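You operate a simulated robot arm through the tools that you are given. There is no shell and no other tool.

You are at the controls of a simulated two-armed robot. One attempt, no reset.

TASK
Hold the green tub on the long table steady with one hand and put the black pot from the bench in it with the other.

It is judged by the outcome, as a careful person would: the job done as asked, and still so three seconds after it is handed in. It fails if anything else is knocked over, pushed out of place, dropped, spilled or broken.

THE ROBOT
Two 7-joint arms with two-finger grippers on one trunk, on a base that moves. Base frame: it is fixed to the floor where the robot stands at the start and does not move with it; the origin is under the middle of the robot, x ahead of it, y to its left, z up. Readings come in mm, rad, newtons and seconds.
The left shoulder is at the start at [51, 175, 1177], the right one opposite. With the tool pointing down near the work surface each hand reaches from about 240 to 860 mm from the robot's upright axis, wherever it stands, measured 20 degrees to its own side. Places, roughly: black pot [-250, -2250, 1000]; green tub [-1750, 750, 750]. Payload 2.94 kg a hand.
The tool frame of a hand sits at the grasp point between the pads (the TCP): z along the fingers, y along the line on which they close. The tips reach 30 mm beyond it. The gripper opens to 138 mm; its body begins 109 mm behind the TCP.
Orientation is that of the tool frame in the base frame, as a unit quaternion [x, y, z, w]. With the fingers straight down and closing along the base's y, the tool's x points along the base's -x, its y along +y and its z along -z.

THE INTERFACE
- The arms move only by the tool jog_arm. It takes "left_increments", "right_increments" or both (then of equal length, played together; a hand with none holds still); each is text: rows parted by semicolons, each of 7 numbers parted by spaces: the turn, a rotation vector about the tool's x, y, z in rad, then the shift along the tool's x, y, z in mm, then the finger opening in mm, from 0 to 138. In form: rx ry rz x y z hand; .... A call has 1 to 20 rows; each row shifts and turns the commanded pose from where the row before left it, along the tool's axes as they then stand. A row lasts 0.2 s, in which the tool goes at most 50 mm and 0.15 rad; a call with a longer step from one row to the next is refused whole, and so is a gripper value outside its range. Where a pose cannot be reached the arm comes as near as it can. A force on the tool above 40 N (or 10 N above the force at the start of the call, whichever is more), or a blocked arm, ends the call early, and 0.2 s more pass. The fingers move at their own pace (about 45 mm/s each) and stop on an object; they squeeze with about 32 N. The grip force told is the motor's: it shows also when the fingers shut on nothing. Time passes only in rows, and 0.2 s behind the last, so rows that do not move let the fingers close. The reply holds the time, the measured pose of the TCP, the force on the tool along the base axes, the opening and the grip force, in the units named above and with some noise, with the torque about the TCP (base axes, N m) and any sound that the robot's microphone picked up, and new pictures: "pictures" is both (left out), scene, wrist or none (wrist: the cameras of the hands that moved).
- Cameras (640 x 400 px; columns grow to the right, rows downward): "scene" is now at [114.5, 2.8, 1646.2]; the picture's right is [0.02, -1.00, 0.00], its down [-0.71, -0.01, -0.70] and it looks along [0.70, 0.01, -0.71] (base axes); focal length 271 px, centre (320, 200). "left" rides on the left gripper at [71, -19, -146] in its tool frame; the picture's right is [0.26, 0.96, 0.00], its down [-0.85, 0.23, -0.48] and it looks along [-0.46, 0.12, 0.88] (tool axes); focal length 280 px, centre (320, 200). "right" rides on the right gripper at [71, 19, -146] in its tool frame; the picture's right is [-0.26, 0.97, 0.00], its down [-0.85, -0.23, -0.48] and it looks along [-0.46, -0.12, 0.88] (tool axes); focal length 280 px, centre (320, 200). There is no depth. A picture from a camera that has moved, and an enlarged one, comes with that camera's place and axes in the base frame and with its lens. The place of the scene camera against the robot may be out by one fixed shift of up to 25 mm in any direction.
- move_column(by): moves the trunk up (or, below 0, down) by that many mm; the arms and the scene camera ride with it, the base frame stays. It gives what a move gives, with no picture.
- drive_base(legs): drives the robot by 1 to 6 legs, each [ahead, turn to the left] in mm and rad, along the robot's own axes; the way and the turn of a leg run together, so that a leg with both is an arc; at most 1500 mm and 3.142 rad a leg. The arms and the cameras ride along, it lands a little off, and it stops where it bumps. It gives what a move gives, and a new picture of the scene camera.
- aim_head(pan, tilt): turns the head with the scene camera to pan (to the left, within 2.094 rad either way) and tilt (down, from -0.506 to 1.204), counted from straight ahead of the robot (the tilt from the chest, where the trunk bows). It gives what a move gives, and a new picture of the scene camera.
- close_up(camera, box): a new picture of the part [left, top, right, bottom] of that camera's present view, enlarged. No time passes.
- sign_off(): hands the job in; it is judged then, once.

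Places have to be worked out from the pictures, the camera data and where the tool is seen. Open the grippers and draw the arms clear of the work before you hand the job in, unless the task says otherwise.

The tools are called after "Emit:" by a JSON object that holds its "api" and its "payload". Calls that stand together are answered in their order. jog_arm: Moves the arms, as the interface text tells. Its arguments: {"type":"object","properties":{"left_increments":{"type":"string"},"right_increments":{"type":"string"},"pictures":{"type":"string","enum":["both","scene","wrist","none"]}},"required":[]} The other tools are called the same way: move_column (by) moves the trunk up or down; drive_base (legs) drives the base; aim_head (pan, tilt) turns the head that bears the scene camera; close_up (camera, box) takes an enlarged picture of a part of a camera's view; sign_off () hands the job in.

At the start:

```text
clock: 0.0
left_tcp_pos: [623.3, 333.0, 1069.1]
left_tcp_rot: [0.0, 1.0, 0.0, 0.0]
left_wrist_force: [0.6, 0.4, -1.1]
left_moment: [-0.06, -0.04, -0.01]
left_gripper_width: 138.0
left_grasp_force: 0.1
right_tcp_pos: [559.7, -182.8, 1142.8]
right_tcp_rot: [0.001, 1.0, 0.0, -0.001]
right_wrist_force: [0.0, -0.1, -0.6]
right_moment: [0.01, 0.0, -0.01]
right_gripper_width: 137.9
right_grasp_force: 0.0
trunk travel left (down, up): [-350.0, 384.0]
robot x, y, heading: [2.2, 1.4, -0.002]
head pan, tilt (commanded): [0.016, 0.796]
```

scene: 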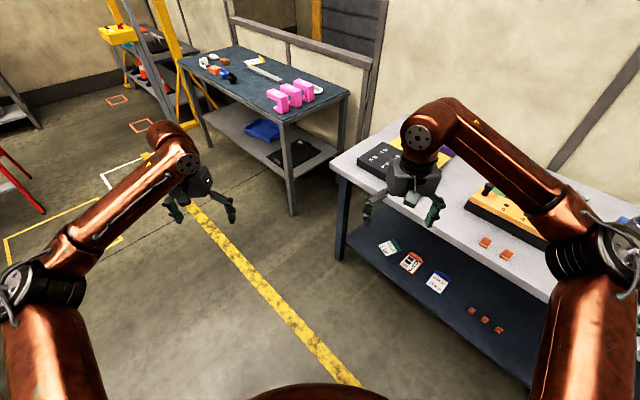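
right: 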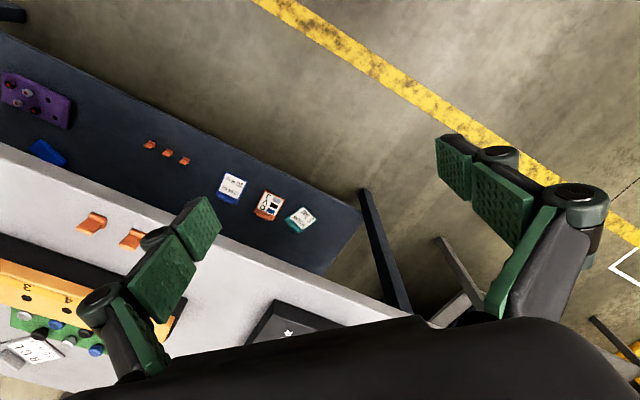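
left: 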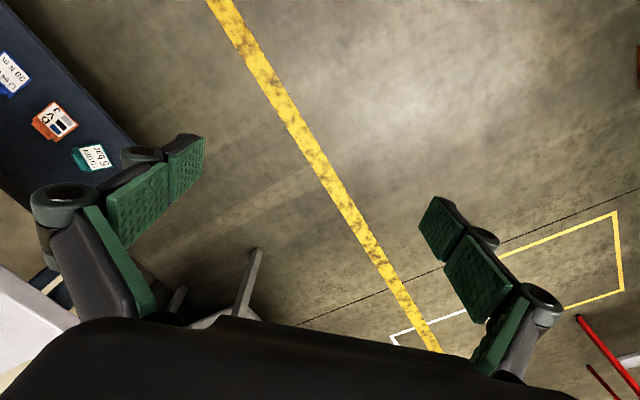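

The scene shows a white table to my right and another bench ahead, with neither target in view. The pot should be to the right and behind, and the tub behind to the left. I'll turn the head to look around before driving.

Emit:
{"api": "aim_head", "payload": {"pan": -1.5, "tilt": 0.5}}

Emit:
{"api": "aim_head", "payload": {"pan": -2.09, "tilt": 0.5}}

Emit:
{"api": "aim_head", "payload": {"pan": 2.09, "tilt": 0.5}}

Emit:
{"api": "aim_head", "payload": {"pan": 1.2, "tilt": 0.5}}

```text
clock: 1.6
left_tcp_pos: [623.2, 332.8, 1068.8]
left_tcp_rot: [0.0, 1.0, -0.001, 0.0]
left_wrist_force: [0.8, -0.2, -0.7]
left_moment: [0.01, -0.02, 0.0]
left_gripper_width: 138.2
left_grasp_force: 0.1
right_tcp_pos: [559.5, -183.4, 1142.0]
right_tcp_rot: [0.0, 1.0, 0.0, 0.0]
right_wrist_force: [0.5, 0.1, -0.1]
right_moment: [0.01, 0.01, -0.01]
right_gripper_width: 138.1
right_grasp_force: 0.0
trunk travel left (down, up): [-350.0, 384.0]
robot x, y, heading: [-2.0, 4.1, -0.002]
head pan, tilt (commanded): [-1.499, 0.499]
camera scene: at [40.2, -89.2, 1671.9], right [-1.0, -0.07, 0.0], down [-0.03, 0.48, -0.88], along [0.06, -0.88, -0.48], focal length 271 px, centre (320, 200)
```

scene: 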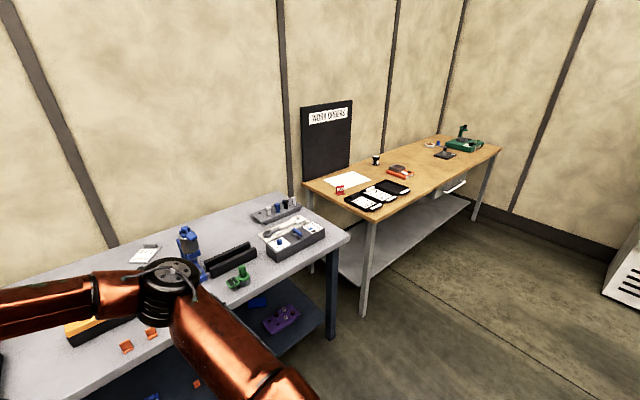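

```text
clock: 2.6
left_tcp_pos: [622.5, 332.0, 1070.1]
left_tcp_rot: [-0.001, 1.0, 0.0, 0.0]
left_wrist_force: [0.6, 0.6, 0.3]
left_moment: [0.01, 0.0, 0.02]
left_gripper_width: 138.1
left_grasp_force: 0.1
right_tcp_pos: [559.2, -183.1, 1143.0]
right_tcp_rot: [0.0, 1.0, 0.0, -0.001]
right_wrist_force: [-0.2, -0.7, 0.7]
right_moment: [0.0, 0.01, -0.05]
right_gripper_width: 138.0
right_grasp_force: 0.0
trunk travel left (down, up): [-350.0, 384.0]
robot x, y, heading: [-0.8, 1.0, -0.003]
head pan, tilt (commanded): [-2.089, 0.499]
camera scene: at [-11.3, -77.6, 1671.9], right [-0.87, 0.49, 0.0], down [0.24, 0.42, -0.88], along [-0.43, -0.76, -0.48], focal length 271 px, centre (320, 200)
```

scene: 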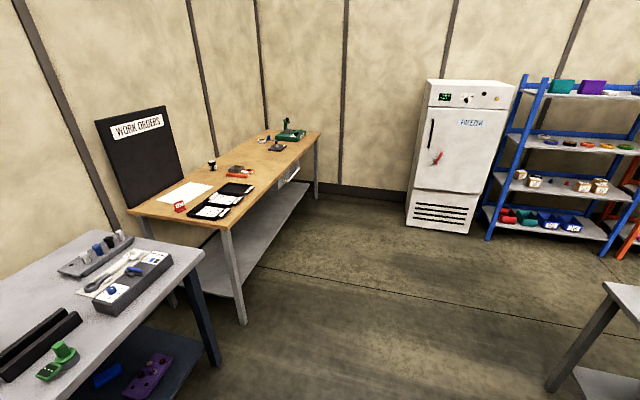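

```text
clock: 6.0
left_tcp_pos: [623.4, 333.5, 1070.0]
left_tcp_rot: [0.0, 1.0, 0.0, 0.0]
left_wrist_force: [-0.8, 0.2, 0.7]
left_moment: [0.01, -0.03, 0.0]
left_gripper_width: 138.0
left_grasp_force: 0.1
right_tcp_pos: [560.2, -182.3, 1142.0]
right_tcp_rot: [0.001, 1.0, 0.0, -0.001]
right_wrist_force: [0.1, 0.0, 0.3]
right_moment: [0.01, 0.0, -0.02]
right_gripper_width: 138.1
right_grasp_force: 0.0
trunk travel left (down, up): [-350.0, 384.0]
robot x, y, heading: [0.5, -0.9, -0.001]
head pan, tilt (commanded): [2.089, 0.499]
camera scene: at [-11.4, 80.6, 1671.9], right [0.87, 0.5, 0.0], down [0.24, -0.42, -0.88], along [-0.43, 0.76, -0.48], focal length 271 px, centre (320, 200)
```

scene: 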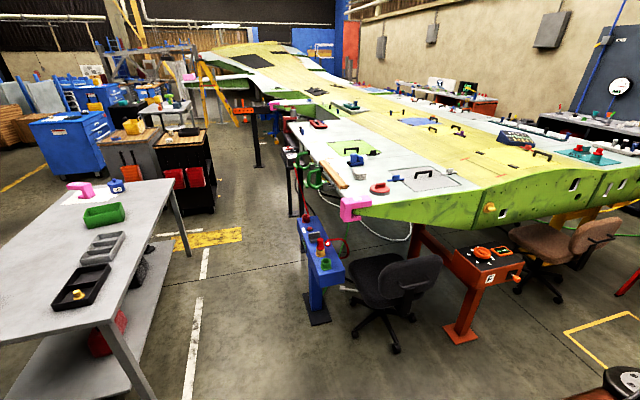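

```text
clock: 7.2
left_tcp_pos: [622.5, 332.9, 1069.6]
left_tcp_rot: [0.0, 1.0, 0.0, 0.0]
left_wrist_force: [0.3, -0.3, -0.2]
left_moment: [-0.01, -0.01, -0.02]
left_gripper_width: 138.1
left_grasp_force: 0.1
right_tcp_pos: [560.3, -183.0, 1142.9]
right_tcp_rot: [0.0, 1.0, 0.0, -0.002]
right_wrist_force: [0.5, 0.1, -0.6]
right_moment: [-0.01, -0.01, 0.03]
right_gripper_width: 138.1
right_grasp_force: 0.1
trunk travel left (down, up): [-350.0, 384.0]
robot x, y, heading: [1.8, -1.2, 0.001]
head pan, tilt (commanded): [1.201, 0.499]
camera scene: at [66.5, 86.4, 1671.9], right [0.93, -0.36, 0.0], down [-0.17, -0.45, -0.88], along [0.32, 0.82, -0.48], focal length 271 px, centre (320, 200)
```

scene: 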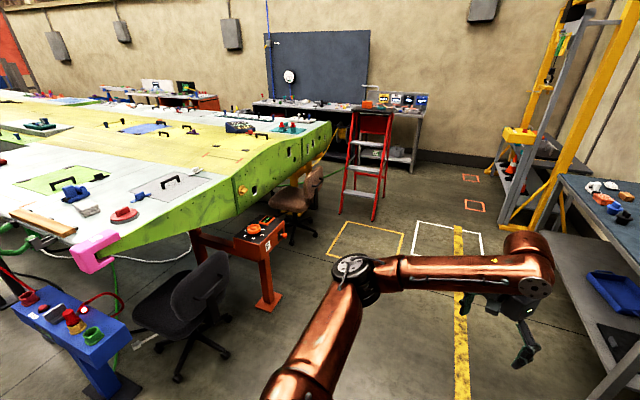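

The green tub seems to sit on the long grey table behind left, and a small black cup-like thing stands on the wooden bench to the right. I'll zoom in on both to identify them.

Emit:
{"api": "aim_head", "payload": {"pan": -1.6, "tilt": 0.4}}

Emit:
{"api": "close_up", "payload": {"camera": "scene", "box": [240, 60, 480, 210]}}

Emit:
{"api": "close_up", "payload": {"camera": "scene", "box": [240, 120, 400, 220]}}

Emit:
{"api": "aim_head", "payload": {"pan": 2.09, "tilt": 0.5}}

Emit:
{"api": "close_up", "payload": {"camera": "scene", "box": [0, 150, 240, 300]}}

```text
clock: 9.7
left_tcp_pos: [623.2, 333.6, 1069.2]
left_tcp_rot: [0.0, 1.0, 0.001, 0.0]
left_wrist_force: [-0.5, 0.3, -0.2]
left_moment: [0.02, -0.01, 0.02]
left_gripper_width: 138.0
left_grasp_force: 0.1
right_tcp_pos: [560.6, -183.8, 1142.7]
right_tcp_rot: [0.0, 1.0, 0.001, -0.001]
right_wrist_force: [-1.0, 0.1, 0.2]
right_moment: [-0.01, 0.03, -0.01]
right_gripper_width: 138.1
right_grasp_force: 0.0
trunk travel left (down, up): [-350.0, 384.0]
robot x, y, heading: [2.5, 3.3, 0.002]
head pan, tilt (commanded): [-1.6, 0.4]
camera scene: at [31.0, -91.1, 1681.1], right [-1.0, 0.03, 0.0], down [0.01, 0.39, -0.92], along [-0.03, -0.92, -0.39], focal length 271 px, centre (320, 200)
```

scene: 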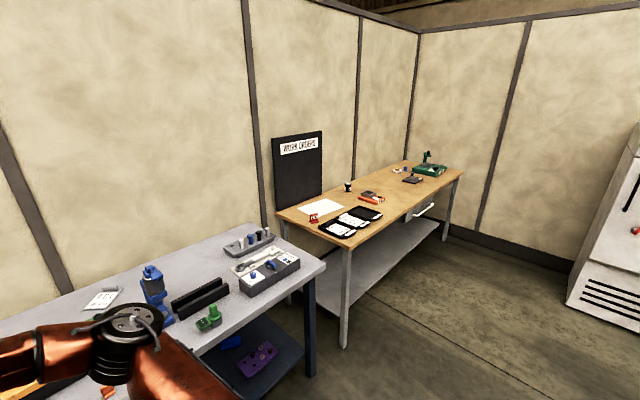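

```text
2.67 times, centred on (360, 135) of scene
camera zoom: at [31.0, -91.1, 1681.1], right [-1.0, 0.03, 0.0], down [0.01, 0.39, -0.92], along [-0.03, -0.92, -0.39], focal length 722 px, centre (213, 373)
```

zoom: 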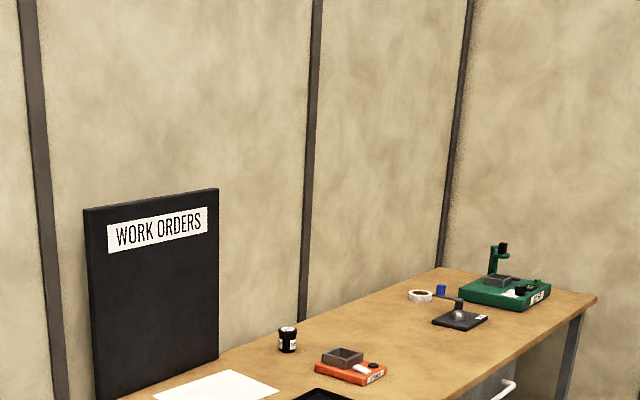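

```text
4.00 times, centred on (320, 170) of scene
camera zoom: at [31.0, -91.1, 1681.1], right [-1.0, 0.03, 0.0], down [0.01, 0.39, -0.92], along [-0.03, -0.92, -0.39], focal length 1083 px, centre (320, 320)
```

zoom: 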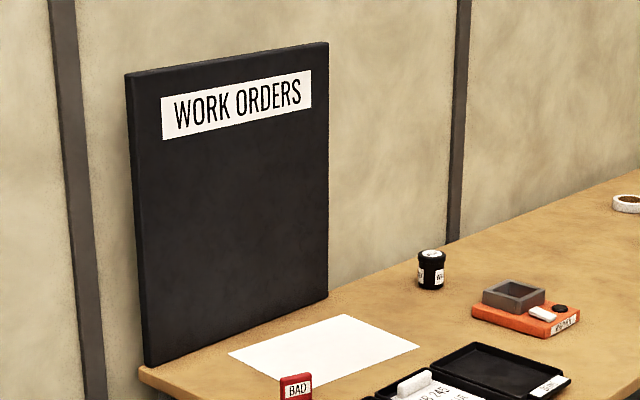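

```text
clock: 12.7
left_tcp_pos: [623.8, 333.9, 1069.1]
left_tcp_rot: [0.0, 1.0, 0.0, 0.0]
left_wrist_force: [-0.5, 1.0, 0.4]
left_moment: [-0.03, -0.01, -0.02]
left_gripper_width: 138.0
left_grasp_force: 0.1
right_tcp_pos: [560.0, -182.8, 1142.5]
right_tcp_rot: [0.0, 1.0, 0.0, 0.0]
right_wrist_force: [0.5, 0.6, 0.0]
right_moment: [-0.01, 0.03, 0.04]
right_gripper_width: 138.1
right_grasp_force: 0.0
trunk travel left (down, up): [-350.0, 384.0]
robot x, y, heading: [-0.3, 2.0, -0.003]
head pan, tilt (commanded): [2.089, 0.499]
camera scene: at [-11.4, 80.6, 1671.9], right [0.87, 0.5, 0.0], down [0.24, -0.42, -0.88], along [-0.43, 0.76, -0.48], focal length 271 px, centre (320, 200)
```

scene: 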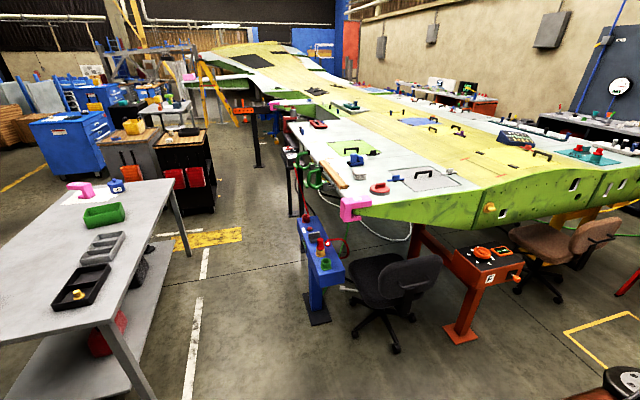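

```text
2.67 times, centred on (120, 225) of scene
camera zoom: at [-11.4, 80.6, 1671.9], right [0.87, 0.5, 0.0], down [0.24, -0.42, -0.88], along [-0.43, 0.76, -0.48], focal length 722 px, centre (853, 133)
```

zoom: 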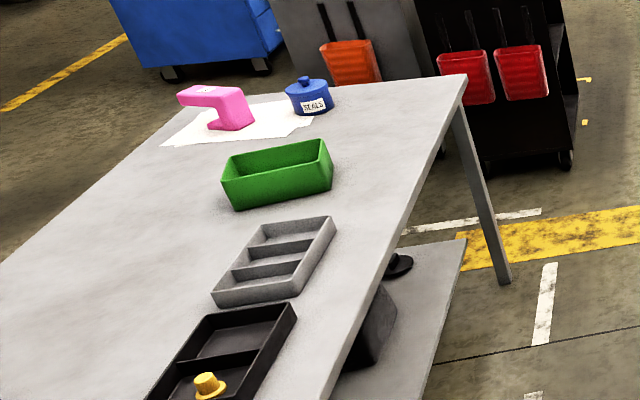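

The pot is the black jar with a white label on the wooden bench, at roughly (-255, -2125). The tub is the green box on the long grey table, at roughly (-1800, 640). Both tables stand at about 45° to my start frame. First I'll draw the hands in a bit for safe driving.

Emit:
{"api": "jog_arm", "payload": {"left_increments": "0 0 0 45 -5 -16 138; 0 0 0 45 -5 -16 138; 0 0 0 45 -5 -16 138; 0 0 0 45 -5 -16 138; 0 0 0 45 -5 -16 138", "right_increments": "0 0 0 32 -22 -2 138; 0 0 0 32 -22 -2 138; 0 0 0 32 -22 -2 138; 0 0 0 32 -22 -2 138; 0 0 0 32 -22 -2 138", "pictures": "scene"}}

Emit:
{"api": "aim_head", "payload": {"pan": 0.0, "tilt": 0.6}}

```text
clock: 13.9
left_tcp_pos: [394.8, 307.6, 1150.5]
left_tcp_rot: [-0.001, 1.0, 0.001, 0.001]
left_wrist_force: [-0.3, -1.0, -0.3]
left_moment: [0.06, -0.07, -0.02]
left_gripper_width: 138.2
left_grasp_force: 0.1
right_tcp_pos: [395.9, -294.8, 1155.0]
right_tcp_rot: [0.0, 1.0, 0.0, 0.001]
right_wrist_force: [-1.3, 0.5, -0.7]
right_moment: [0.06, -0.07, 0.0]
right_gripper_width: 138.1
right_grasp_force: 0.0
trunk travel left (down, up): [-350.0, 384.0]
robot x, y, heading: [-2.1, -1.7, 0.002]
head pan, tilt (commanded): [2.089, 0.499]
camera scene: at [-15.5, 79.2, 1672.2], right [0.87, 0.5, 0.0], down [0.24, -0.41, -0.88], along [-0.43, 0.76, -0.48], focal length 271 px, centre (320, 200)
```

scene: 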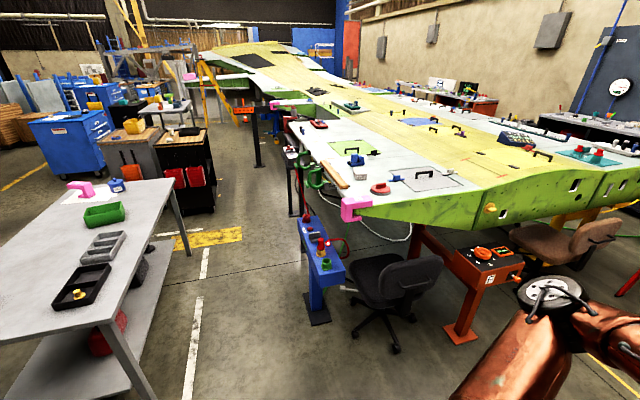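

```text
clock: 15.9
left_tcp_pos: [398.1, 307.8, 1147.7]
left_tcp_rot: [0.0, 1.0, -0.001, 0.0]
left_wrist_force: [0.1, 0.2, 0.5]
left_moment: [-0.01, 0.01, 0.01]
left_gripper_width: 138.1
left_grasp_force: 0.0
right_tcp_pos: [399.0, -293.7, 1153.0]
right_tcp_rot: [0.0, 1.0, -0.001, 0.0]
right_wrist_force: [0.0, -0.1, 0.0]
right_moment: [-0.02, -0.01, 0.02]
right_gripper_width: 138.0
right_grasp_force: 0.1
trunk travel left (down, up): [-350.0, 384.0]
robot x, y, heading: [-2.5, -0.9, 0.004]
head pan, tilt (commanded): [0.0, 0.6]
camera scene: at [121.9, 1.5, 1662.8], right [0.0, -1.0, 0.0], down [-0.57, 0.0, -0.82], along [0.82, 0.0, -0.57], focal length 271 px, centre (320, 200)
```

scene: 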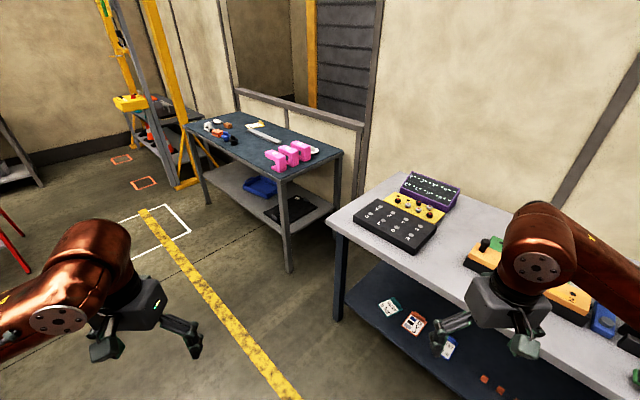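

Hands are drawn in. I'll turn left about 0.92 rad and drive backward toward the area in front of the wooden bench, where the floor looked clear.

Emit:
{"api": "drive_base", "payload": {"legs": [[0, 0.918], [-1400, 0]]}}

```text
clock: 25.3
left_tcp_pos: [-854.6, -623.6, 1149.3]
left_tcp_rot: [-0.447, 0.894, 0.0, 0.0]
left_wrist_force: [0.5, 0.7, 0.1]
left_moment: [0.01, -0.02, -0.02]
left_gripper_width: 137.9
left_grasp_force: 0.0
right_tcp_pos: [-372.7, -984.2, 1152.6]
right_tcp_rot: [-0.446, 0.895, 0.0, 0.0]
right_wrist_force: [-0.5, -0.4, -1.0]
right_moment: [-0.02, -0.02, 0.0]
right_gripper_width: 138.2
right_grasp_force: 0.2
trunk travel left (down, up): [-350.0, 384.0]
robot x, y, heading: [-841.9, -1126.9, 0.923]
head pan, tilt (commanded): [0.0, 0.6]
camera scene: at [-779.2, -1016.9, 1662.9], right [0.8, -0.6, 0.0], down [-0.34, -0.45, -0.83], along [0.5, 0.66, -0.56], focal length 271 px, centre (320, 200)
```

scene: 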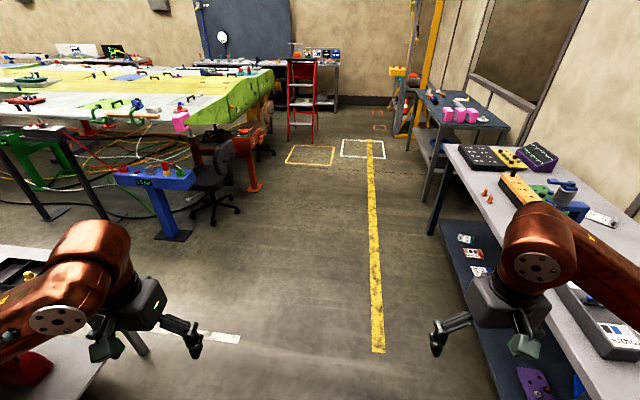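

The robot is at (-842, -1127), heading 0.92, with free space around it. I'll turn right to face the bench at about heading -0.79 and look at it.

Emit:
{"api": "drive_base", "payload": {"legs": [[0, -1.71]]}}

```text
clock: 29.8
left_tcp_pos: [-345.7, -1183.3, 1149.3]
left_tcp_rot: [0.377, 0.926, 0.0, -0.001]
left_wrist_force: [-0.1, 0.2, -0.5]
left_moment: [0.0, 0.01, -0.01]
left_gripper_width: 138.0
left_grasp_force: 0.1
right_tcp_pos: [-765.8, -1614.9, 1152.0]
right_tcp_rot: [0.377, 0.926, 0.001, 0.001]
right_wrist_force: [0.1, 0.4, 0.3]
right_moment: [0.01, 0.01, 0.01]
right_gripper_width: 137.7
right_grasp_force: 0.1
trunk travel left (down, up): [-350.0, 384.0]
robot x, y, heading: [-847.2, -1129.4, -0.772]
head pan, tilt (commanded): [0.0, 0.6]
camera scene: at [-763.5, -1220.0, 1662.8], right [-0.7, -0.72, 0.0], down [-0.4, 0.39, -0.82], along [0.59, -0.58, -0.57], focal length 271 px, centre (320, 200)
```

scene: 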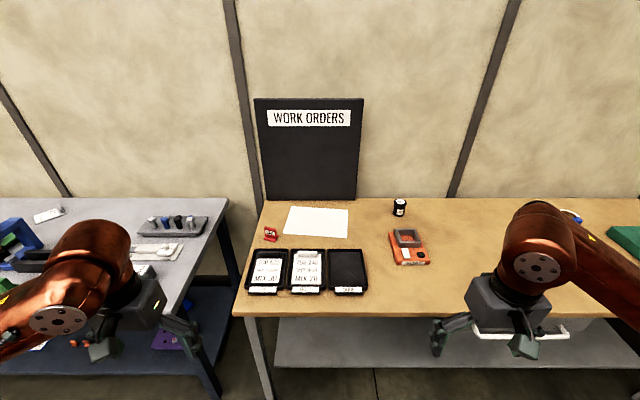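

The bench front edge is square to my heading. Triangulating puts the pot base near (-272, -2254, 840), about 1195 mm ahead and 408 mm right of my axis, and 550 mm in from the edge. I'll zoom in on the pot, then look down to judge my base's footprint before getting closer.

Emit:
{"api": "close_up", "payload": {"camera": "scene", "box": [340, 160, 500, 260]}}

Emit:
{"api": "aim_head", "payload": {"pan": 0.0, "tilt": 1.2}}

```text
4.00 times, centred on (420, 210) of scene
camera zoom: at [-763.5, -1220.0, 1662.8], right [-0.7, -0.72, 0.0], down [-0.4, 0.39, -0.82], along [0.59, -0.58, -0.57], focal length 1083 px, centre (-80, 160)
```

zoom: 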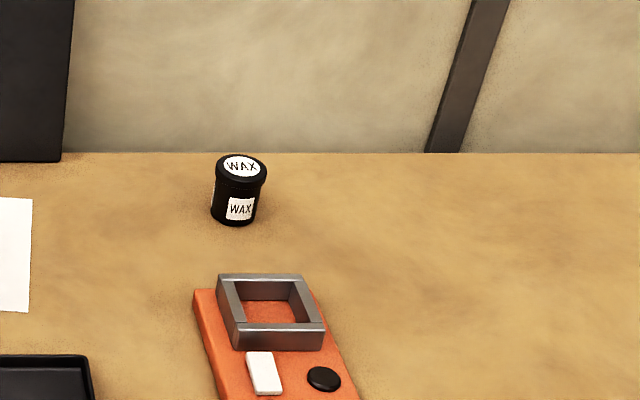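

```text
clock: 30.8
left_tcp_pos: [-346.9, -1183.8, 1148.9]
left_tcp_rot: [0.376, 0.927, 0.0, 0.0]
left_wrist_force: [0.4, 0.0, 0.0]
left_moment: [0.03, -0.01, -0.02]
left_gripper_width: 138.0
left_grasp_force: 0.1
right_tcp_pos: [-764.7, -1615.5, 1152.3]
right_tcp_rot: [0.377, 0.926, 0.001, 0.0]
right_wrist_force: [-0.5, -0.2, 0.8]
right_moment: [-0.02, -0.02, 0.03]
right_gripper_width: 138.0
right_grasp_force: 0.1
trunk travel left (down, up): [-350.0, 384.0]
robot x, y, heading: [-846.4, -1124.2, -0.77]
head pan, tilt (commanded): [0.0, 1.201]
camera scene: at [-786.5, -1197.2, 1618.3], right [-0.7, -0.72, 0.0], down [-0.67, 0.65, -0.36], along [0.26, -0.25, -0.93], focal length 271 px, centre (320, 200)
```

scene: 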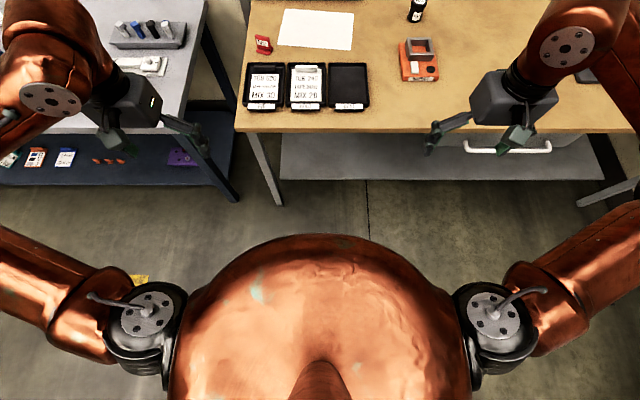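

The jar is a lidded "WAX" pot about 58 mm wide. My base is hidden under the chest, so I'll glance sideways and backwards down to see its footprint.

Emit:
{"api": "aim_head", "payload": {"pan": 2.09, "tilt": 1.2}}

Emit:
{"api": "aim_head", "payload": {"pan": 1.0, "tilt": 1.2}}

```text
clock: 32.8
left_tcp_pos: [-347.0, -1182.7, 1149.0]
left_tcp_rot: [0.377, 0.926, 0.0, 0.0]
left_wrist_force: [0.0, 0.6, -0.3]
left_moment: [0.02, 0.01, -0.04]
left_gripper_width: 138.1
left_grasp_force: 0.1
right_tcp_pos: [-765.8, -1615.0, 1152.5]
right_tcp_rot: [0.377, 0.926, 0.001, 0.0]
right_wrist_force: [-0.1, 0.1, 0.2]
right_moment: [0.01, 0.03, 0.04]
right_gripper_width: 138.3
right_grasp_force: 0.0
trunk travel left (down, up): [-350.0, 384.0]
robot x, y, heading: [-850.2, -1124.9, -0.775]
head pan, tilt (commanded): [2.089, 1.201]
camera scene: at [-812.5, -1103.9, 1618.2], right [0.97, -0.25, 0.0], down [-0.24, -0.9, -0.36], along [0.09, 0.35, -0.93], focal length 271 px, centre (320, 200)
```

scene: 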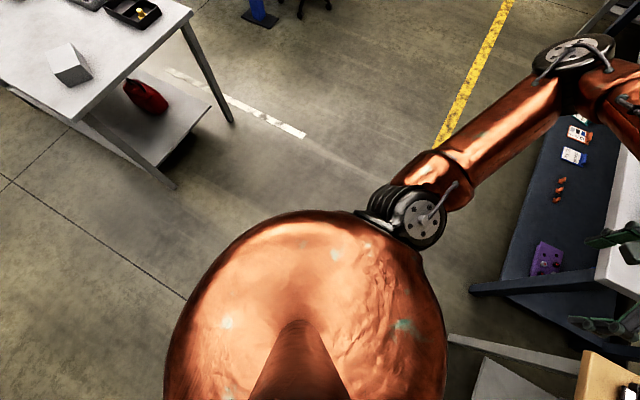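

```text
clock: 34.1
left_tcp_pos: [-346.3, -1182.6, 1148.7]
left_tcp_rot: [0.377, 0.926, -0.001, 0.0]
left_wrist_force: [0.0, 1.1, -0.5]
left_moment: [-0.04, 0.0, 0.02]
left_gripper_width: 137.9
left_grasp_force: 0.0
right_tcp_pos: [-765.5, -1614.8, 1153.8]
right_tcp_rot: [0.377, 0.926, 0.0, -0.001]
right_wrist_force: [0.1, 0.1, -0.4]
right_moment: [-0.02, 0.0, -0.02]
right_gripper_width: 138.1
right_grasp_force: 0.1
trunk travel left (down, up): [-350.0, 384.0]
robot x, y, heading: [-847.0, -1125.0, -0.771]
head pan, tilt (commanded): [1.0, 1.201]
camera scene: at [-772.1, -1145.4, 1618.2], right [0.23, -0.97, 0.0], down [-0.91, -0.21, -0.36], along [0.35, 0.08, -0.93], focal length 271 px, centre (320, 200)
```

scene: 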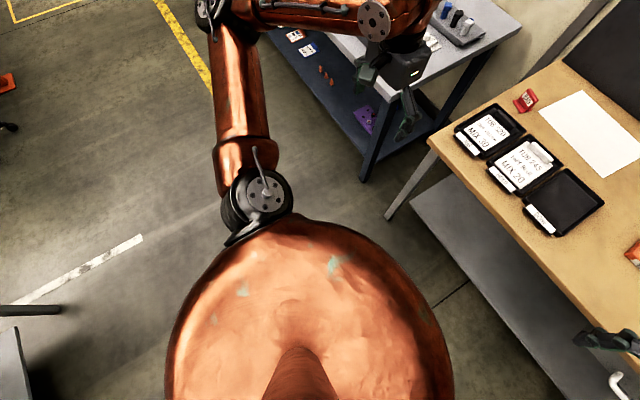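

The base stays hidden within the chest's outline, so I'll approach carefully. I'm going to about 400 mm from the bench edge with the pot about 250 mm to my right, which puts it in reach of a forward-tilted right hand.

Emit:
{"api": "drive_base", "payload": {"legs": [[0, -0.576], [290, 0], [0, 0.576]]}}

Emit:
{"api": "aim_head", "payload": {"pan": -0.25, "tilt": 0.75}}

```text
clock: 39.4
left_tcp_pos: [-281.7, -1466.9, 1147.6]
left_tcp_rot: [0.37, 0.929, 0.0, -0.001]
left_wrist_force: [-0.3, 0.5, 0.6]
left_moment: [-0.03, 0.02, 0.02]
left_gripper_width: 138.1
left_grasp_force: 0.1
right_tcp_pos: [-694.9, -1903.2, 1152.8]
right_tcp_rot: [0.37, 0.929, 0.001, -0.001]
right_wrist_force: [-0.6, -0.1, -0.1]
right_moment: [0.0, 0.02, 0.0]
right_gripper_width: 138.0
right_grasp_force: 0.1
trunk travel left (down, up): [-350.0, 384.0]
robot x, y, heading: [-784.0, -1415.4, -0.764]
head pan, tilt (commanded): [1.0, 1.201]
camera scene: at [-707.8, -1434.1, 1618.2], right [0.24, -0.97, 0.0], down [-0.91, -0.22, -0.36], along [0.35, 0.09, -0.93], focal length 271 px, centre (320, 200)
```

scene: 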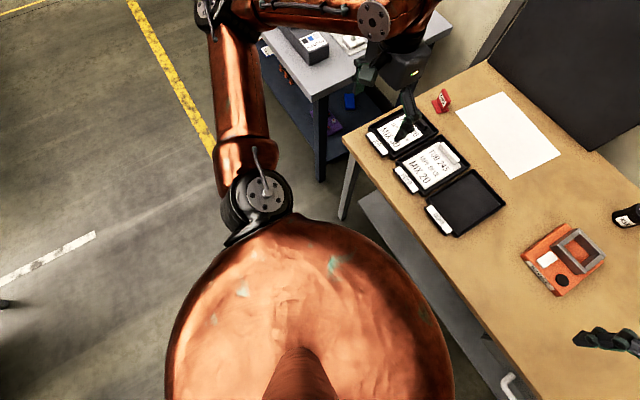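

```text
clock: 40.8
left_tcp_pos: [-282.9, -1466.6, 1148.2]
left_tcp_rot: [0.37, 0.929, 0.0, 0.0]
left_wrist_force: [1.0, -0.4, 1.0]
left_moment: [0.01, 0.02, -0.01]
left_gripper_width: 138.0
left_grasp_force: 0.0
right_tcp_pos: [-695.8, -1903.8, 1153.8]
right_tcp_rot: [0.371, 0.929, 0.0, 0.0]
right_wrist_force: [0.6, 0.8, 1.0]
right_moment: [0.03, 0.02, -0.05]
right_gripper_width: 137.8
right_grasp_force: 0.1
trunk travel left (down, up): [-350.0, 384.0]
robot x, y, heading: [-782.4, -1417.8, -0.76]
head pan, tilt (commanded): [-0.25, 0.75]
camera scene: at [-718.2, -1517.8, 1649.9], right [-0.85, -0.53, 0.0], down [-0.36, 0.58, -0.73], along [0.39, -0.62, -0.68], focal length 271 px, centre (320, 200)
```

scene: 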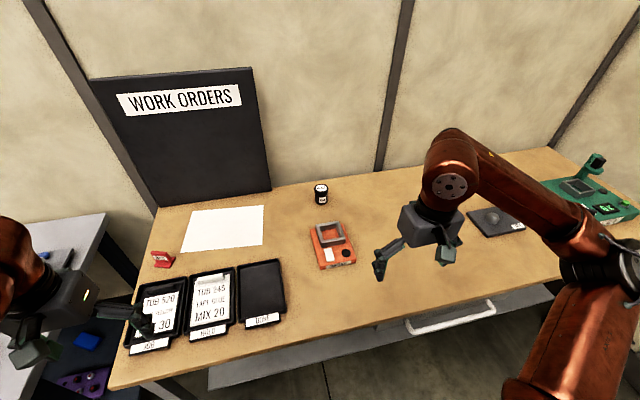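

I'm at (-783, -1416) and nothing was touched. I'll zoom in on the pot from here to refine its place and the clearance to the orange box.

Emit:
{"api": "close_up", "payload": {"camera": "scene", "box": [260, 160, 388, 240]}}

Emit:
{"api": "close_up", "payload": {"camera": "right", "box": [0, 0, 640, 400]}}

```text
5.00 times, centred on (324, 200) of scene
camera zoom: at [-718.2, -1517.8, 1649.9], right [-0.85, -0.53, 0.0], down [-0.36, 0.58, -0.73], along [0.39, -0.62, -0.68], focal length 1354 px, centre (300, 200)
```

zoom: 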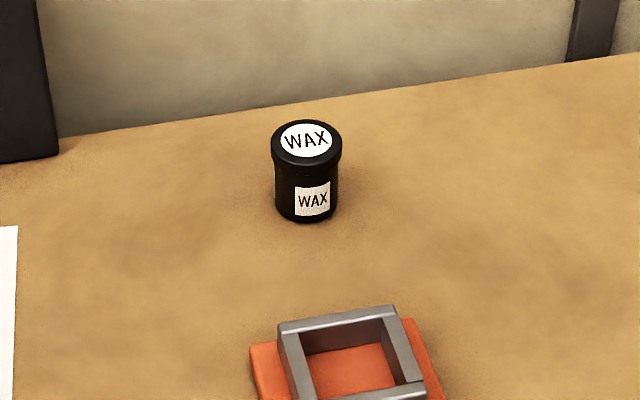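

```text
1.00 times, centred on (320, 200) of right (not enlarged: the box is as wide or as high as the picture)
camera zoom: at [-732.9, -1841.6, 1298.4], right [0.85, 0.52, 0.0], down [0.46, -0.75, 0.47], along [0.25, -0.41, -0.88], focal length 280 px, centre (320, 200)
```

zoom: 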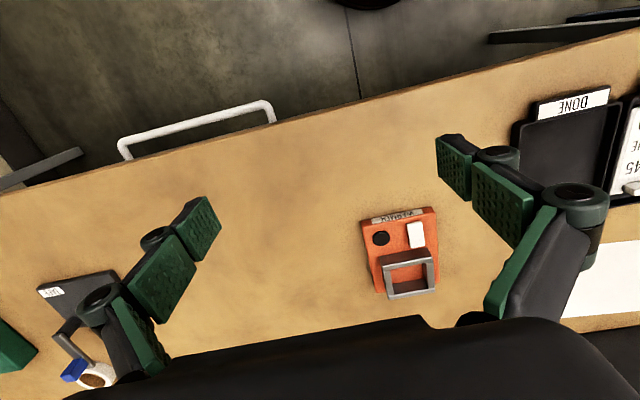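

The right wrist camera shows a dark edge at the top that may be my own base. I'll zoom there to measure its reach.

Emit:
{"api": "close_up", "payload": {"camera": "right", "box": [240, 0, 480, 150]}}

Emit:
{"api": "close_up", "payload": {"camera": "left", "box": [0, 0, 640, 400]}}

```text
2.67 times, centred on (360, 75) of right
camera zoom: at [-732.9, -1841.6, 1298.4], right [0.85, 0.52, 0.0], down [0.46, -0.75, 0.47], along [0.25, -0.41, -0.88], focal length 748 px, centre (213, 533)
```

zoom: 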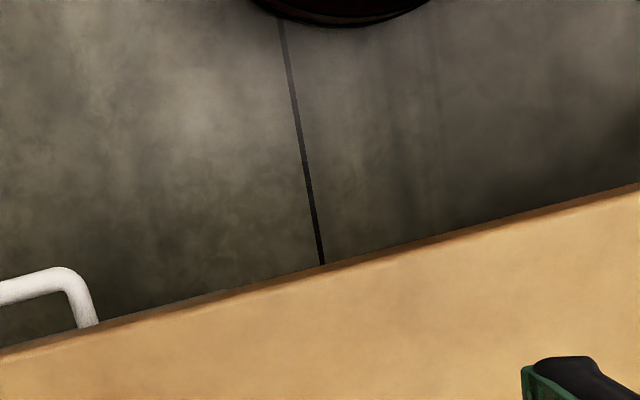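

```text
1.00 times, centred on (320, 200) of left (not enlarged: the box is as wide or as high as the picture)
camera zoom: at [-345.1, -1433.2, 1292.4], right [0.47, 0.88, 0.0], down [0.77, -0.42, 0.48], along [0.42, -0.23, -0.88], focal length 280 px, centre (320, 200)
```

zoom: 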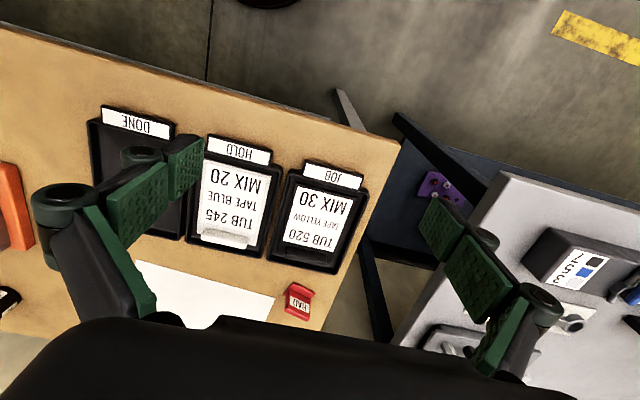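

My base's front edge measures about 260 mm from my axis, so I can get closer. The pot refines to about (-264, -2256), base z≈840, roughly 62 mm wide and 68 mm tall. I'll move 75 mm forward so it sits about 880 mm ahead and 250 mm right.

Emit:
{"api": "drive_base", "payload": {"legs": [[75, 0]]}}

```text
clock: 41.9
left_tcp_pos: [-230.9, -1514.2, 1152.2]
left_tcp_rot: [0.37, 0.929, -0.002, 0.003]
left_wrist_force: [-0.5, 0.4, 0.6]
left_moment: [-0.05, -0.04, -0.02]
left_gripper_width: 138.0
left_grasp_force: 0.1
right_tcp_pos: [-645.4, -1950.8, 1156.4]
right_tcp_rot: [0.371, 0.929, -0.002, 0.004]
right_wrist_force: [-0.2, 0.7, 0.5]
right_moment: [-0.07, -0.06, -0.02]
right_gripper_width: 138.1
right_grasp_force: 0.1
trunk travel left (down, up): [-350.0, 384.0]
robot x, y, heading: [-728.5, -1468.9, -0.759]
head pan, tilt (commanded): [-0.25, 0.75]
camera scene: at [-668.8, -1565.0, 1650.9], right [-0.85, -0.53, 0.0], down [-0.36, 0.58, -0.73], along [0.39, -0.62, -0.68], focal length 271 px, centre (320, 200)
```

scene: 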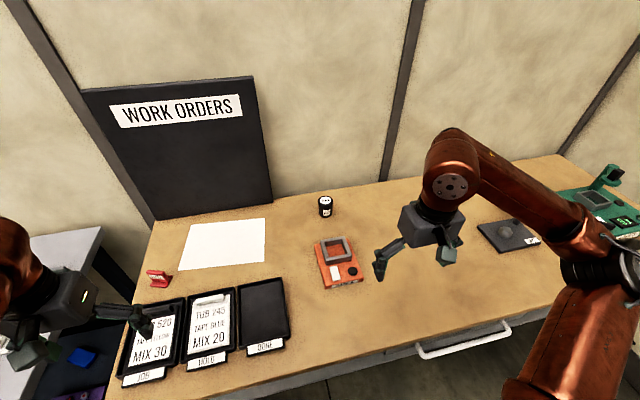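

Heading is -0.759, and the right TCP needs about 487 mm forward and 41 mm left to reach the pot. I'll tilt the right tool 30° forward and go to a pre-grasp point about 130 mm back along the tool axis.

Emit:
{"api": "jog_arm", "payload": {"right_increments": "0 -0.131 0 0 0 0 138; 0 -0.131 0 0 0 0 138; 0 -0.131 0 0 0 0 138; 0 -0.131 0 0 0 0 138; 0 0 0 -29 4 34 138; 0 0 0 -29 4 34 138; 0 0 0 -29 4 34 138; 0 0 0 -29 4 34 138; 0 0 0 -29 4 34 138; 0 0 0 -29 4 34 138; 0 0 0 -29 4 34 138; 0 0 0 -29 4 34 138; 0 0 0 0 0 0 138; 0 0 0 0 0 0 138", "pictures": "both"}}

```text
clock: 44.9
left_tcp_pos: [-227.3, -1517.0, 1149.9]
left_tcp_rot: [0.371, 0.929, 0.0, 0.001]
left_wrist_force: [-0.5, 0.6, -0.4]
left_moment: [0.01, 0.04, 0.0]
left_gripper_width: 137.8
left_grasp_force: 0.1
right_tcp_pos: [-375.6, -2162.5, 1033.5]
right_tcp_rot: [0.36, 0.896, -0.096, 0.241]
right_wrist_force: [1.0, -1.0, -0.1]
right_moment: [-0.02, 0.02, 0.04]
right_gripper_width: 138.2
right_grasp_force: 0.0
trunk travel left (down, up): [-350.0, 384.0]
robot x, y, heading: [-727.8, -1471.0, -0.759]
head pan, tilt (commanded): [-0.25, 0.75]
camera scene: at [-662.5, -1570.5, 1649.8], right [-0.85, -0.53, 0.0], down [-0.36, 0.58, -0.73], along [0.39, -0.62, -0.68], focal length 271 px, centre (320, 200)
camera right: at [-458.4, -2056.4, 1123.1], right [0.83, 0.54, 0.13], down [0.2, -0.51, 0.84], along [0.52, -0.67, -0.53], focal length 280 px, centre (320, 200)
```

scene: 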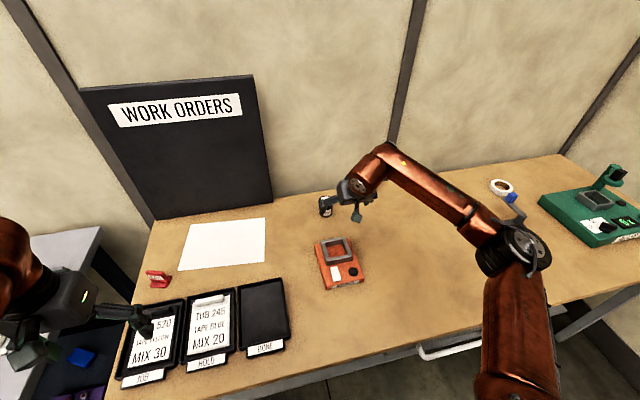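
right: 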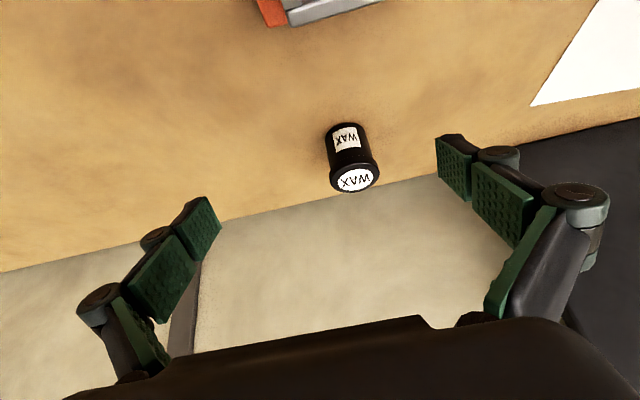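

The wrist view shows the pot slightly left of the tool axis, and its ray suggests the pot is nearer (-245, -2254). I'll close in part way and re-measure by parallax.

Emit:
{"api": "jog_arm", "payload": {"right_increments": "0 0 0 -16.3 5.7 30 138; 0 0 0 -16.3 5.7 30 138; 0 0 0 -16.3 5.7 30 138; 0 0 0 -16.3 5.7 30 138; 0 0 0 0 0 0 138; 0 0 0 0 0 0 138", "pictures": "both"}}

Emit:
{"api": "close_up", "payload": {"camera": "right", "box": [240, 80, 480, 230]}}

Emit:
{"api": "close_up", "payload": {"camera": "scene", "box": [260, 150, 420, 250]}}

```text
clock: 46.3
left_tcp_pos: [-227.4, -1517.6, 1148.3]
left_tcp_rot: [0.37, 0.929, -0.001, 0.0]
left_wrist_force: [0.8, -1.0, -0.6]
left_moment: [0.01, 0.02, -0.03]
left_gripper_width: 138.2
left_grasp_force: 0.1
right_tcp_pos: [-274.9, -2229.8, 963.9]
right_tcp_rot: [0.359, 0.896, -0.097, 0.241]
right_wrist_force: [0.5, 0.0, 0.9]
right_moment: [-0.02, 0.02, 0.0]
right_gripper_width: 137.8
right_grasp_force: 0.1
trunk travel left (down, up): [-350.0, 384.0]
robot x, y, heading: [-726.4, -1465.9, -0.757]
head pan, tilt (commanded): [-0.25, 0.75]
camera scene: at [-662.5, -1570.1, 1649.9], right [-0.85, -0.53, 0.0], down [-0.36, 0.58, -0.73], along [0.39, -0.62, -0.68], focal length 271 px, centre (320, 200)
camera right: at [-358.1, -2123.1, 1054.7], right [0.83, 0.54, 0.13], down [0.2, -0.51, 0.84], along [0.52, -0.67, -0.53], focal length 280 px, centre (320, 200)
```

scene: 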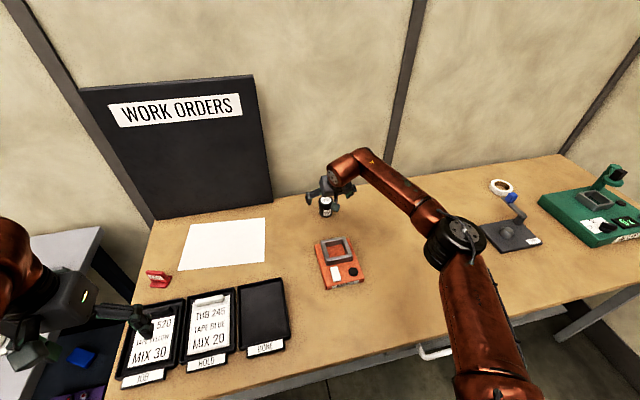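
right: 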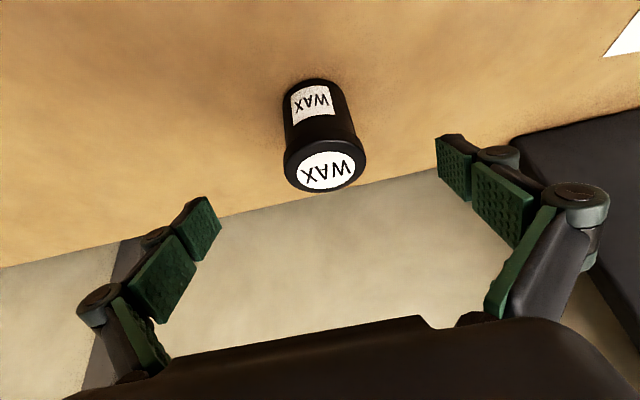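

```text
2.67 times, centred on (360, 155) of right
camera zoom: at [-358.1, -2123.1, 1054.7], right [0.83, 0.54, 0.13], down [0.2, -0.51, 0.84], along [0.52, -0.67, -0.53], focal length 748 px, centre (213, 320)
```

zoom: 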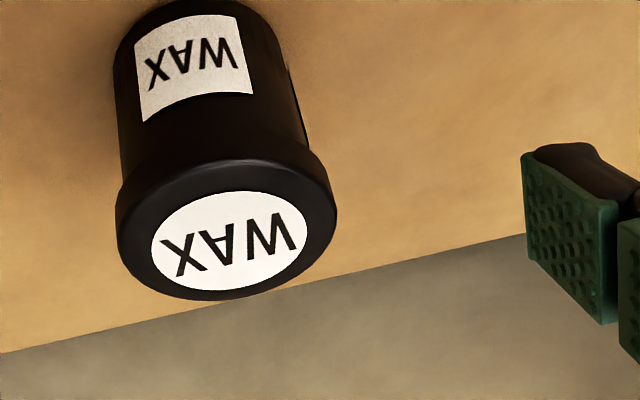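

```text
4.00 times, centred on (340, 200) of scene
camera zoom: at [-662.5, -1570.1, 1649.9], right [-0.85, -0.53, 0.0], down [-0.36, 0.58, -0.73], along [0.39, -0.62, -0.68], focal length 1083 px, centre (240, 200)
```

zoom: 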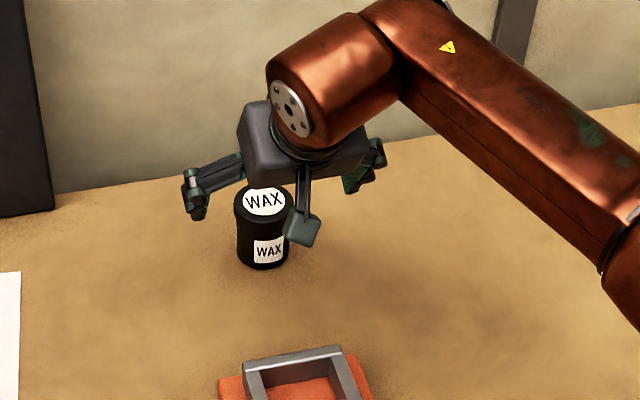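

Parallax and apparent size agree: the lid top is at z≈938 around (-259, -2236), the lid is 56 mm wide and the pot 64 mm tall, so the bench top is ≈874. I'll move the TCP onto the pot axis at z≈916 with the fingers still open.

Emit:
{"api": "jog_arm", "payload": {"right_increments": "0 0 0 3.4 2.1 16.5 138; 0 0 0 3.4 2.1 16.5 138; 0 0 0 3.4 2.1 16.5 138; 0 0 0 0 0 0 138; 0 0 0 0 0 0 138", "pictures": "both"}}

Emit:
{"api": "close_up", "payload": {"camera": "scene", "box": [260, 150, 420, 250]}}

```text
clock: 47.5
left_tcp_pos: [-226.8, -1518.4, 1149.2]
left_tcp_rot: [0.37, 0.929, 0.0, 0.001]
left_wrist_force: [0.8, 0.3, 0.5]
left_moment: [0.0, 0.0, 0.0]
left_gripper_width: 138.1
left_grasp_force: 0.1
right_tcp_pos: [-259.6, -2236.5, 914.9]
right_tcp_rot: [0.359, 0.896, -0.097, 0.242]
right_wrist_force: [-0.1, -0.4, -0.6]
right_moment: [-0.02, 0.03, -0.01]
right_gripper_width: 137.8
right_grasp_force: 0.1
trunk travel left (down, up): [-350.0, 384.0]
robot x, y, heading: [-727.0, -1467.5, -0.761]
head pan, tilt (commanded): [-0.25, 0.75]
camera scene: at [-663.0, -1570.3, 1649.9], right [-0.85, -0.53, 0.0], down [-0.36, 0.58, -0.73], along [0.39, -0.62, -0.68], focal length 271 px, centre (320, 200)
camera right: at [-342.8, -2129.4, 1005.3], right [0.83, 0.54, 0.13], down [0.2, -0.51, 0.84], along [0.52, -0.67, -0.53], focal length 280 px, centre (320, 200)
```

scene: 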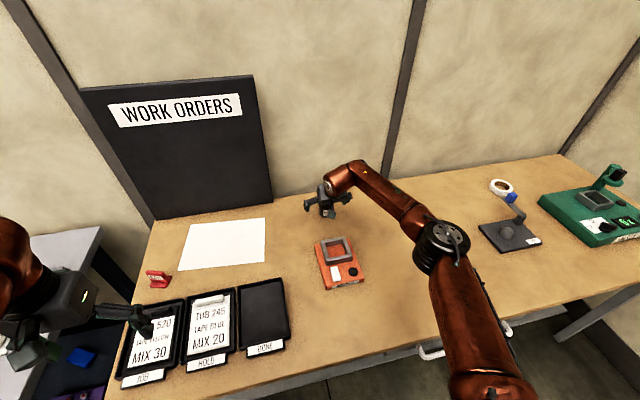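
right: 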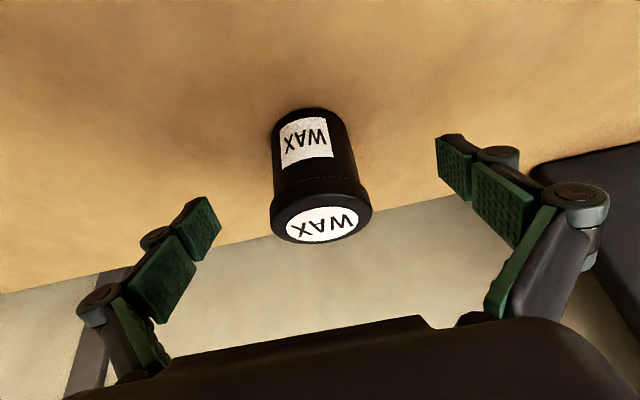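

```text
4.00 times, centred on (340, 200) of scene
camera zoom: at [-663.0, -1570.3, 1649.9], right [-0.85, -0.53, 0.0], down [-0.36, 0.58, -0.73], along [0.39, -0.62, -0.68], focal length 1083 px, centre (240, 200)
```

zoom: 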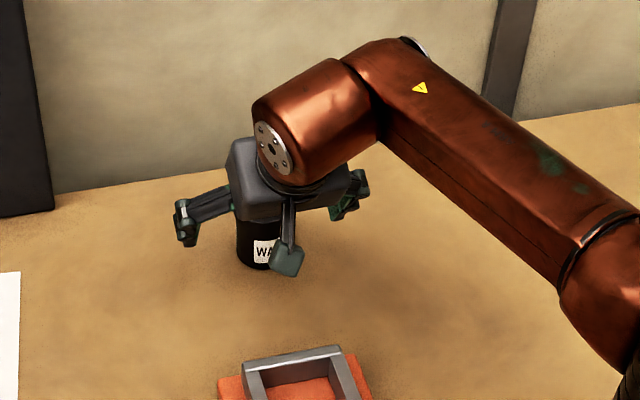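

The TCP (-259.6, -2236.5, 915) now coincides with the pot axis as measured in this view, and the fingers straddle it. I'll close the gripper.

Emit:
{"api": "jog_arm", "payload": {"right_increments": "0 0 0 0 0 0 0; 0 0 0 0 0 0 0; 0 0 0 0 0 0 0; 0 0 0 0 0 0 0; 0 0 0 0 0 0 0; 0 0 0 0 0 0 0; 0 0 0 0 0 0 0; 0 0 0 0 0 0 0", "pictures": "both"}}

```text
clock: 49.3
left_tcp_pos: [-227.2, -1518.4, 1150.5]
left_tcp_rot: [0.371, 0.929, 0.0, 0.001]
left_wrist_force: [-0.6, 0.0, 0.4]
left_moment: [0.02, 0.02, -0.02]
left_gripper_width: 138.1
left_grasp_force: 0.1
right_tcp_pos: [-259.5, -2235.1, 916.2]
right_tcp_rot: [0.359, 0.897, -0.096, 0.24]
right_wrist_force: [0.1, -0.5, 0.9]
right_moment: [0.0, 0.0, 0.01]
right_gripper_width: 57.7
right_grasp_force: 32.1
trunk travel left (down, up): [-350.0, 384.0]
robot x, y, heading: [-725.7, -1470.8, -0.762]
head pan, tilt (commanded): [-0.25, 0.75]
camera scene: at [-663.3, -1570.0, 1650.0], right [-0.85, -0.53, 0.0], down [-0.36, 0.58, -0.73], along [0.39, -0.62, -0.68], focal length 271 px, centre (320, 200)
camera right: at [-343.0, -2129.3, 1005.8], right [0.83, 0.54, 0.13], down [0.2, -0.51, 0.84], along [0.52, -0.67, -0.53], focal length 280 px, centre (320, 200)
```

scene: 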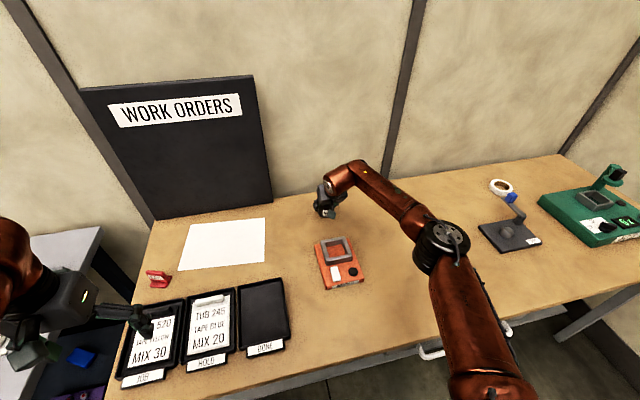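
right: 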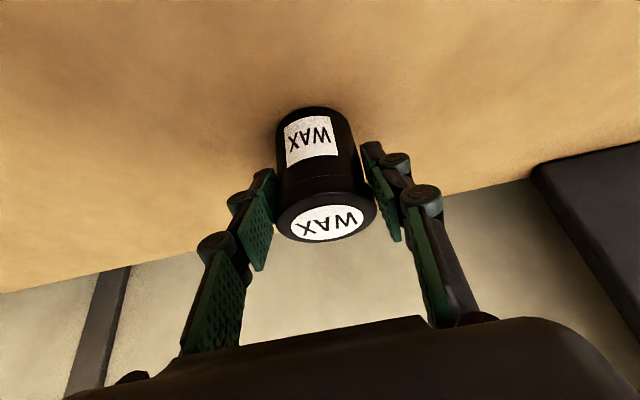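

The grip stopped at 57.7 mm with 32 N, so the pot is held across the lid. I'll lift it straight up gently and check.

Emit:
{"api": "jog_arm", "payload": {"right_increments": "0 0 0 -5 0 -8.7 0; 0 0 0 -10 0 -17.3 0; 0 0 0 -10 0 -17.3 0; 0 0 0 -15 0 -26 0; 0 0 0 0 0 0 0; 0 0 0 0 0 0 0", "pictures": "both"}}

```text
clock: 50.7
left_tcp_pos: [-227.8, -1518.4, 1148.5]
left_tcp_rot: [0.371, 0.929, -0.001, 0.001]
left_wrist_force: [0.0, -0.1, 0.3]
left_moment: [-0.02, -0.01, 0.0]
left_gripper_width: 138.0
left_grasp_force: 0.1
right_tcp_pos: [-259.3, -2236.0, 995.9]
right_tcp_rot: [0.358, 0.897, -0.096, 0.241]
right_wrist_force: [-0.2, 0.2, -1.7]
right_moment: [-0.01, -0.01, -0.02]
right_gripper_width: 57.2
right_grasp_force: 32.2
trunk travel left (down, up): [-350.0, 384.0]
robot x, y, heading: [-729.1, -1469.5, -0.757]
head pan, tilt (commanded): [-0.25, 0.75]
camera scene: at [-663.3, -1569.8, 1650.0], right [-0.85, -0.53, 0.0], down [-0.36, 0.58, -0.73], along [0.39, -0.62, -0.68], focal length 271 px, centre (320, 200)
camera right: at [-343.1, -2129.6, 1086.2], right [0.83, 0.54, 0.13], down [0.2, -0.51, 0.84], along [0.52, -0.67, -0.53], focal length 280 px, centre (320, 200)
```

scene: 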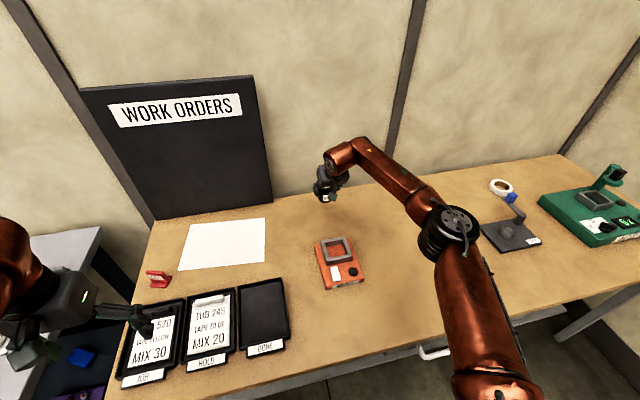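
right: 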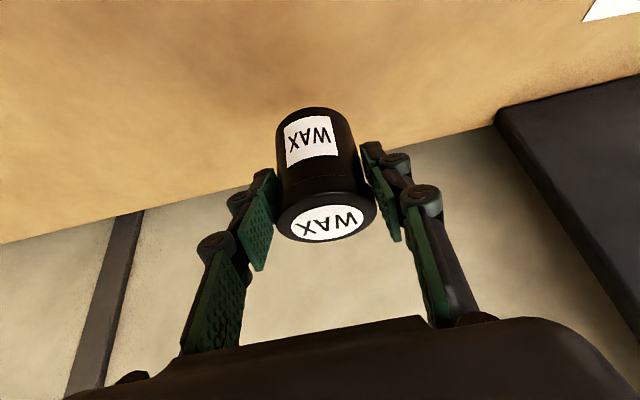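

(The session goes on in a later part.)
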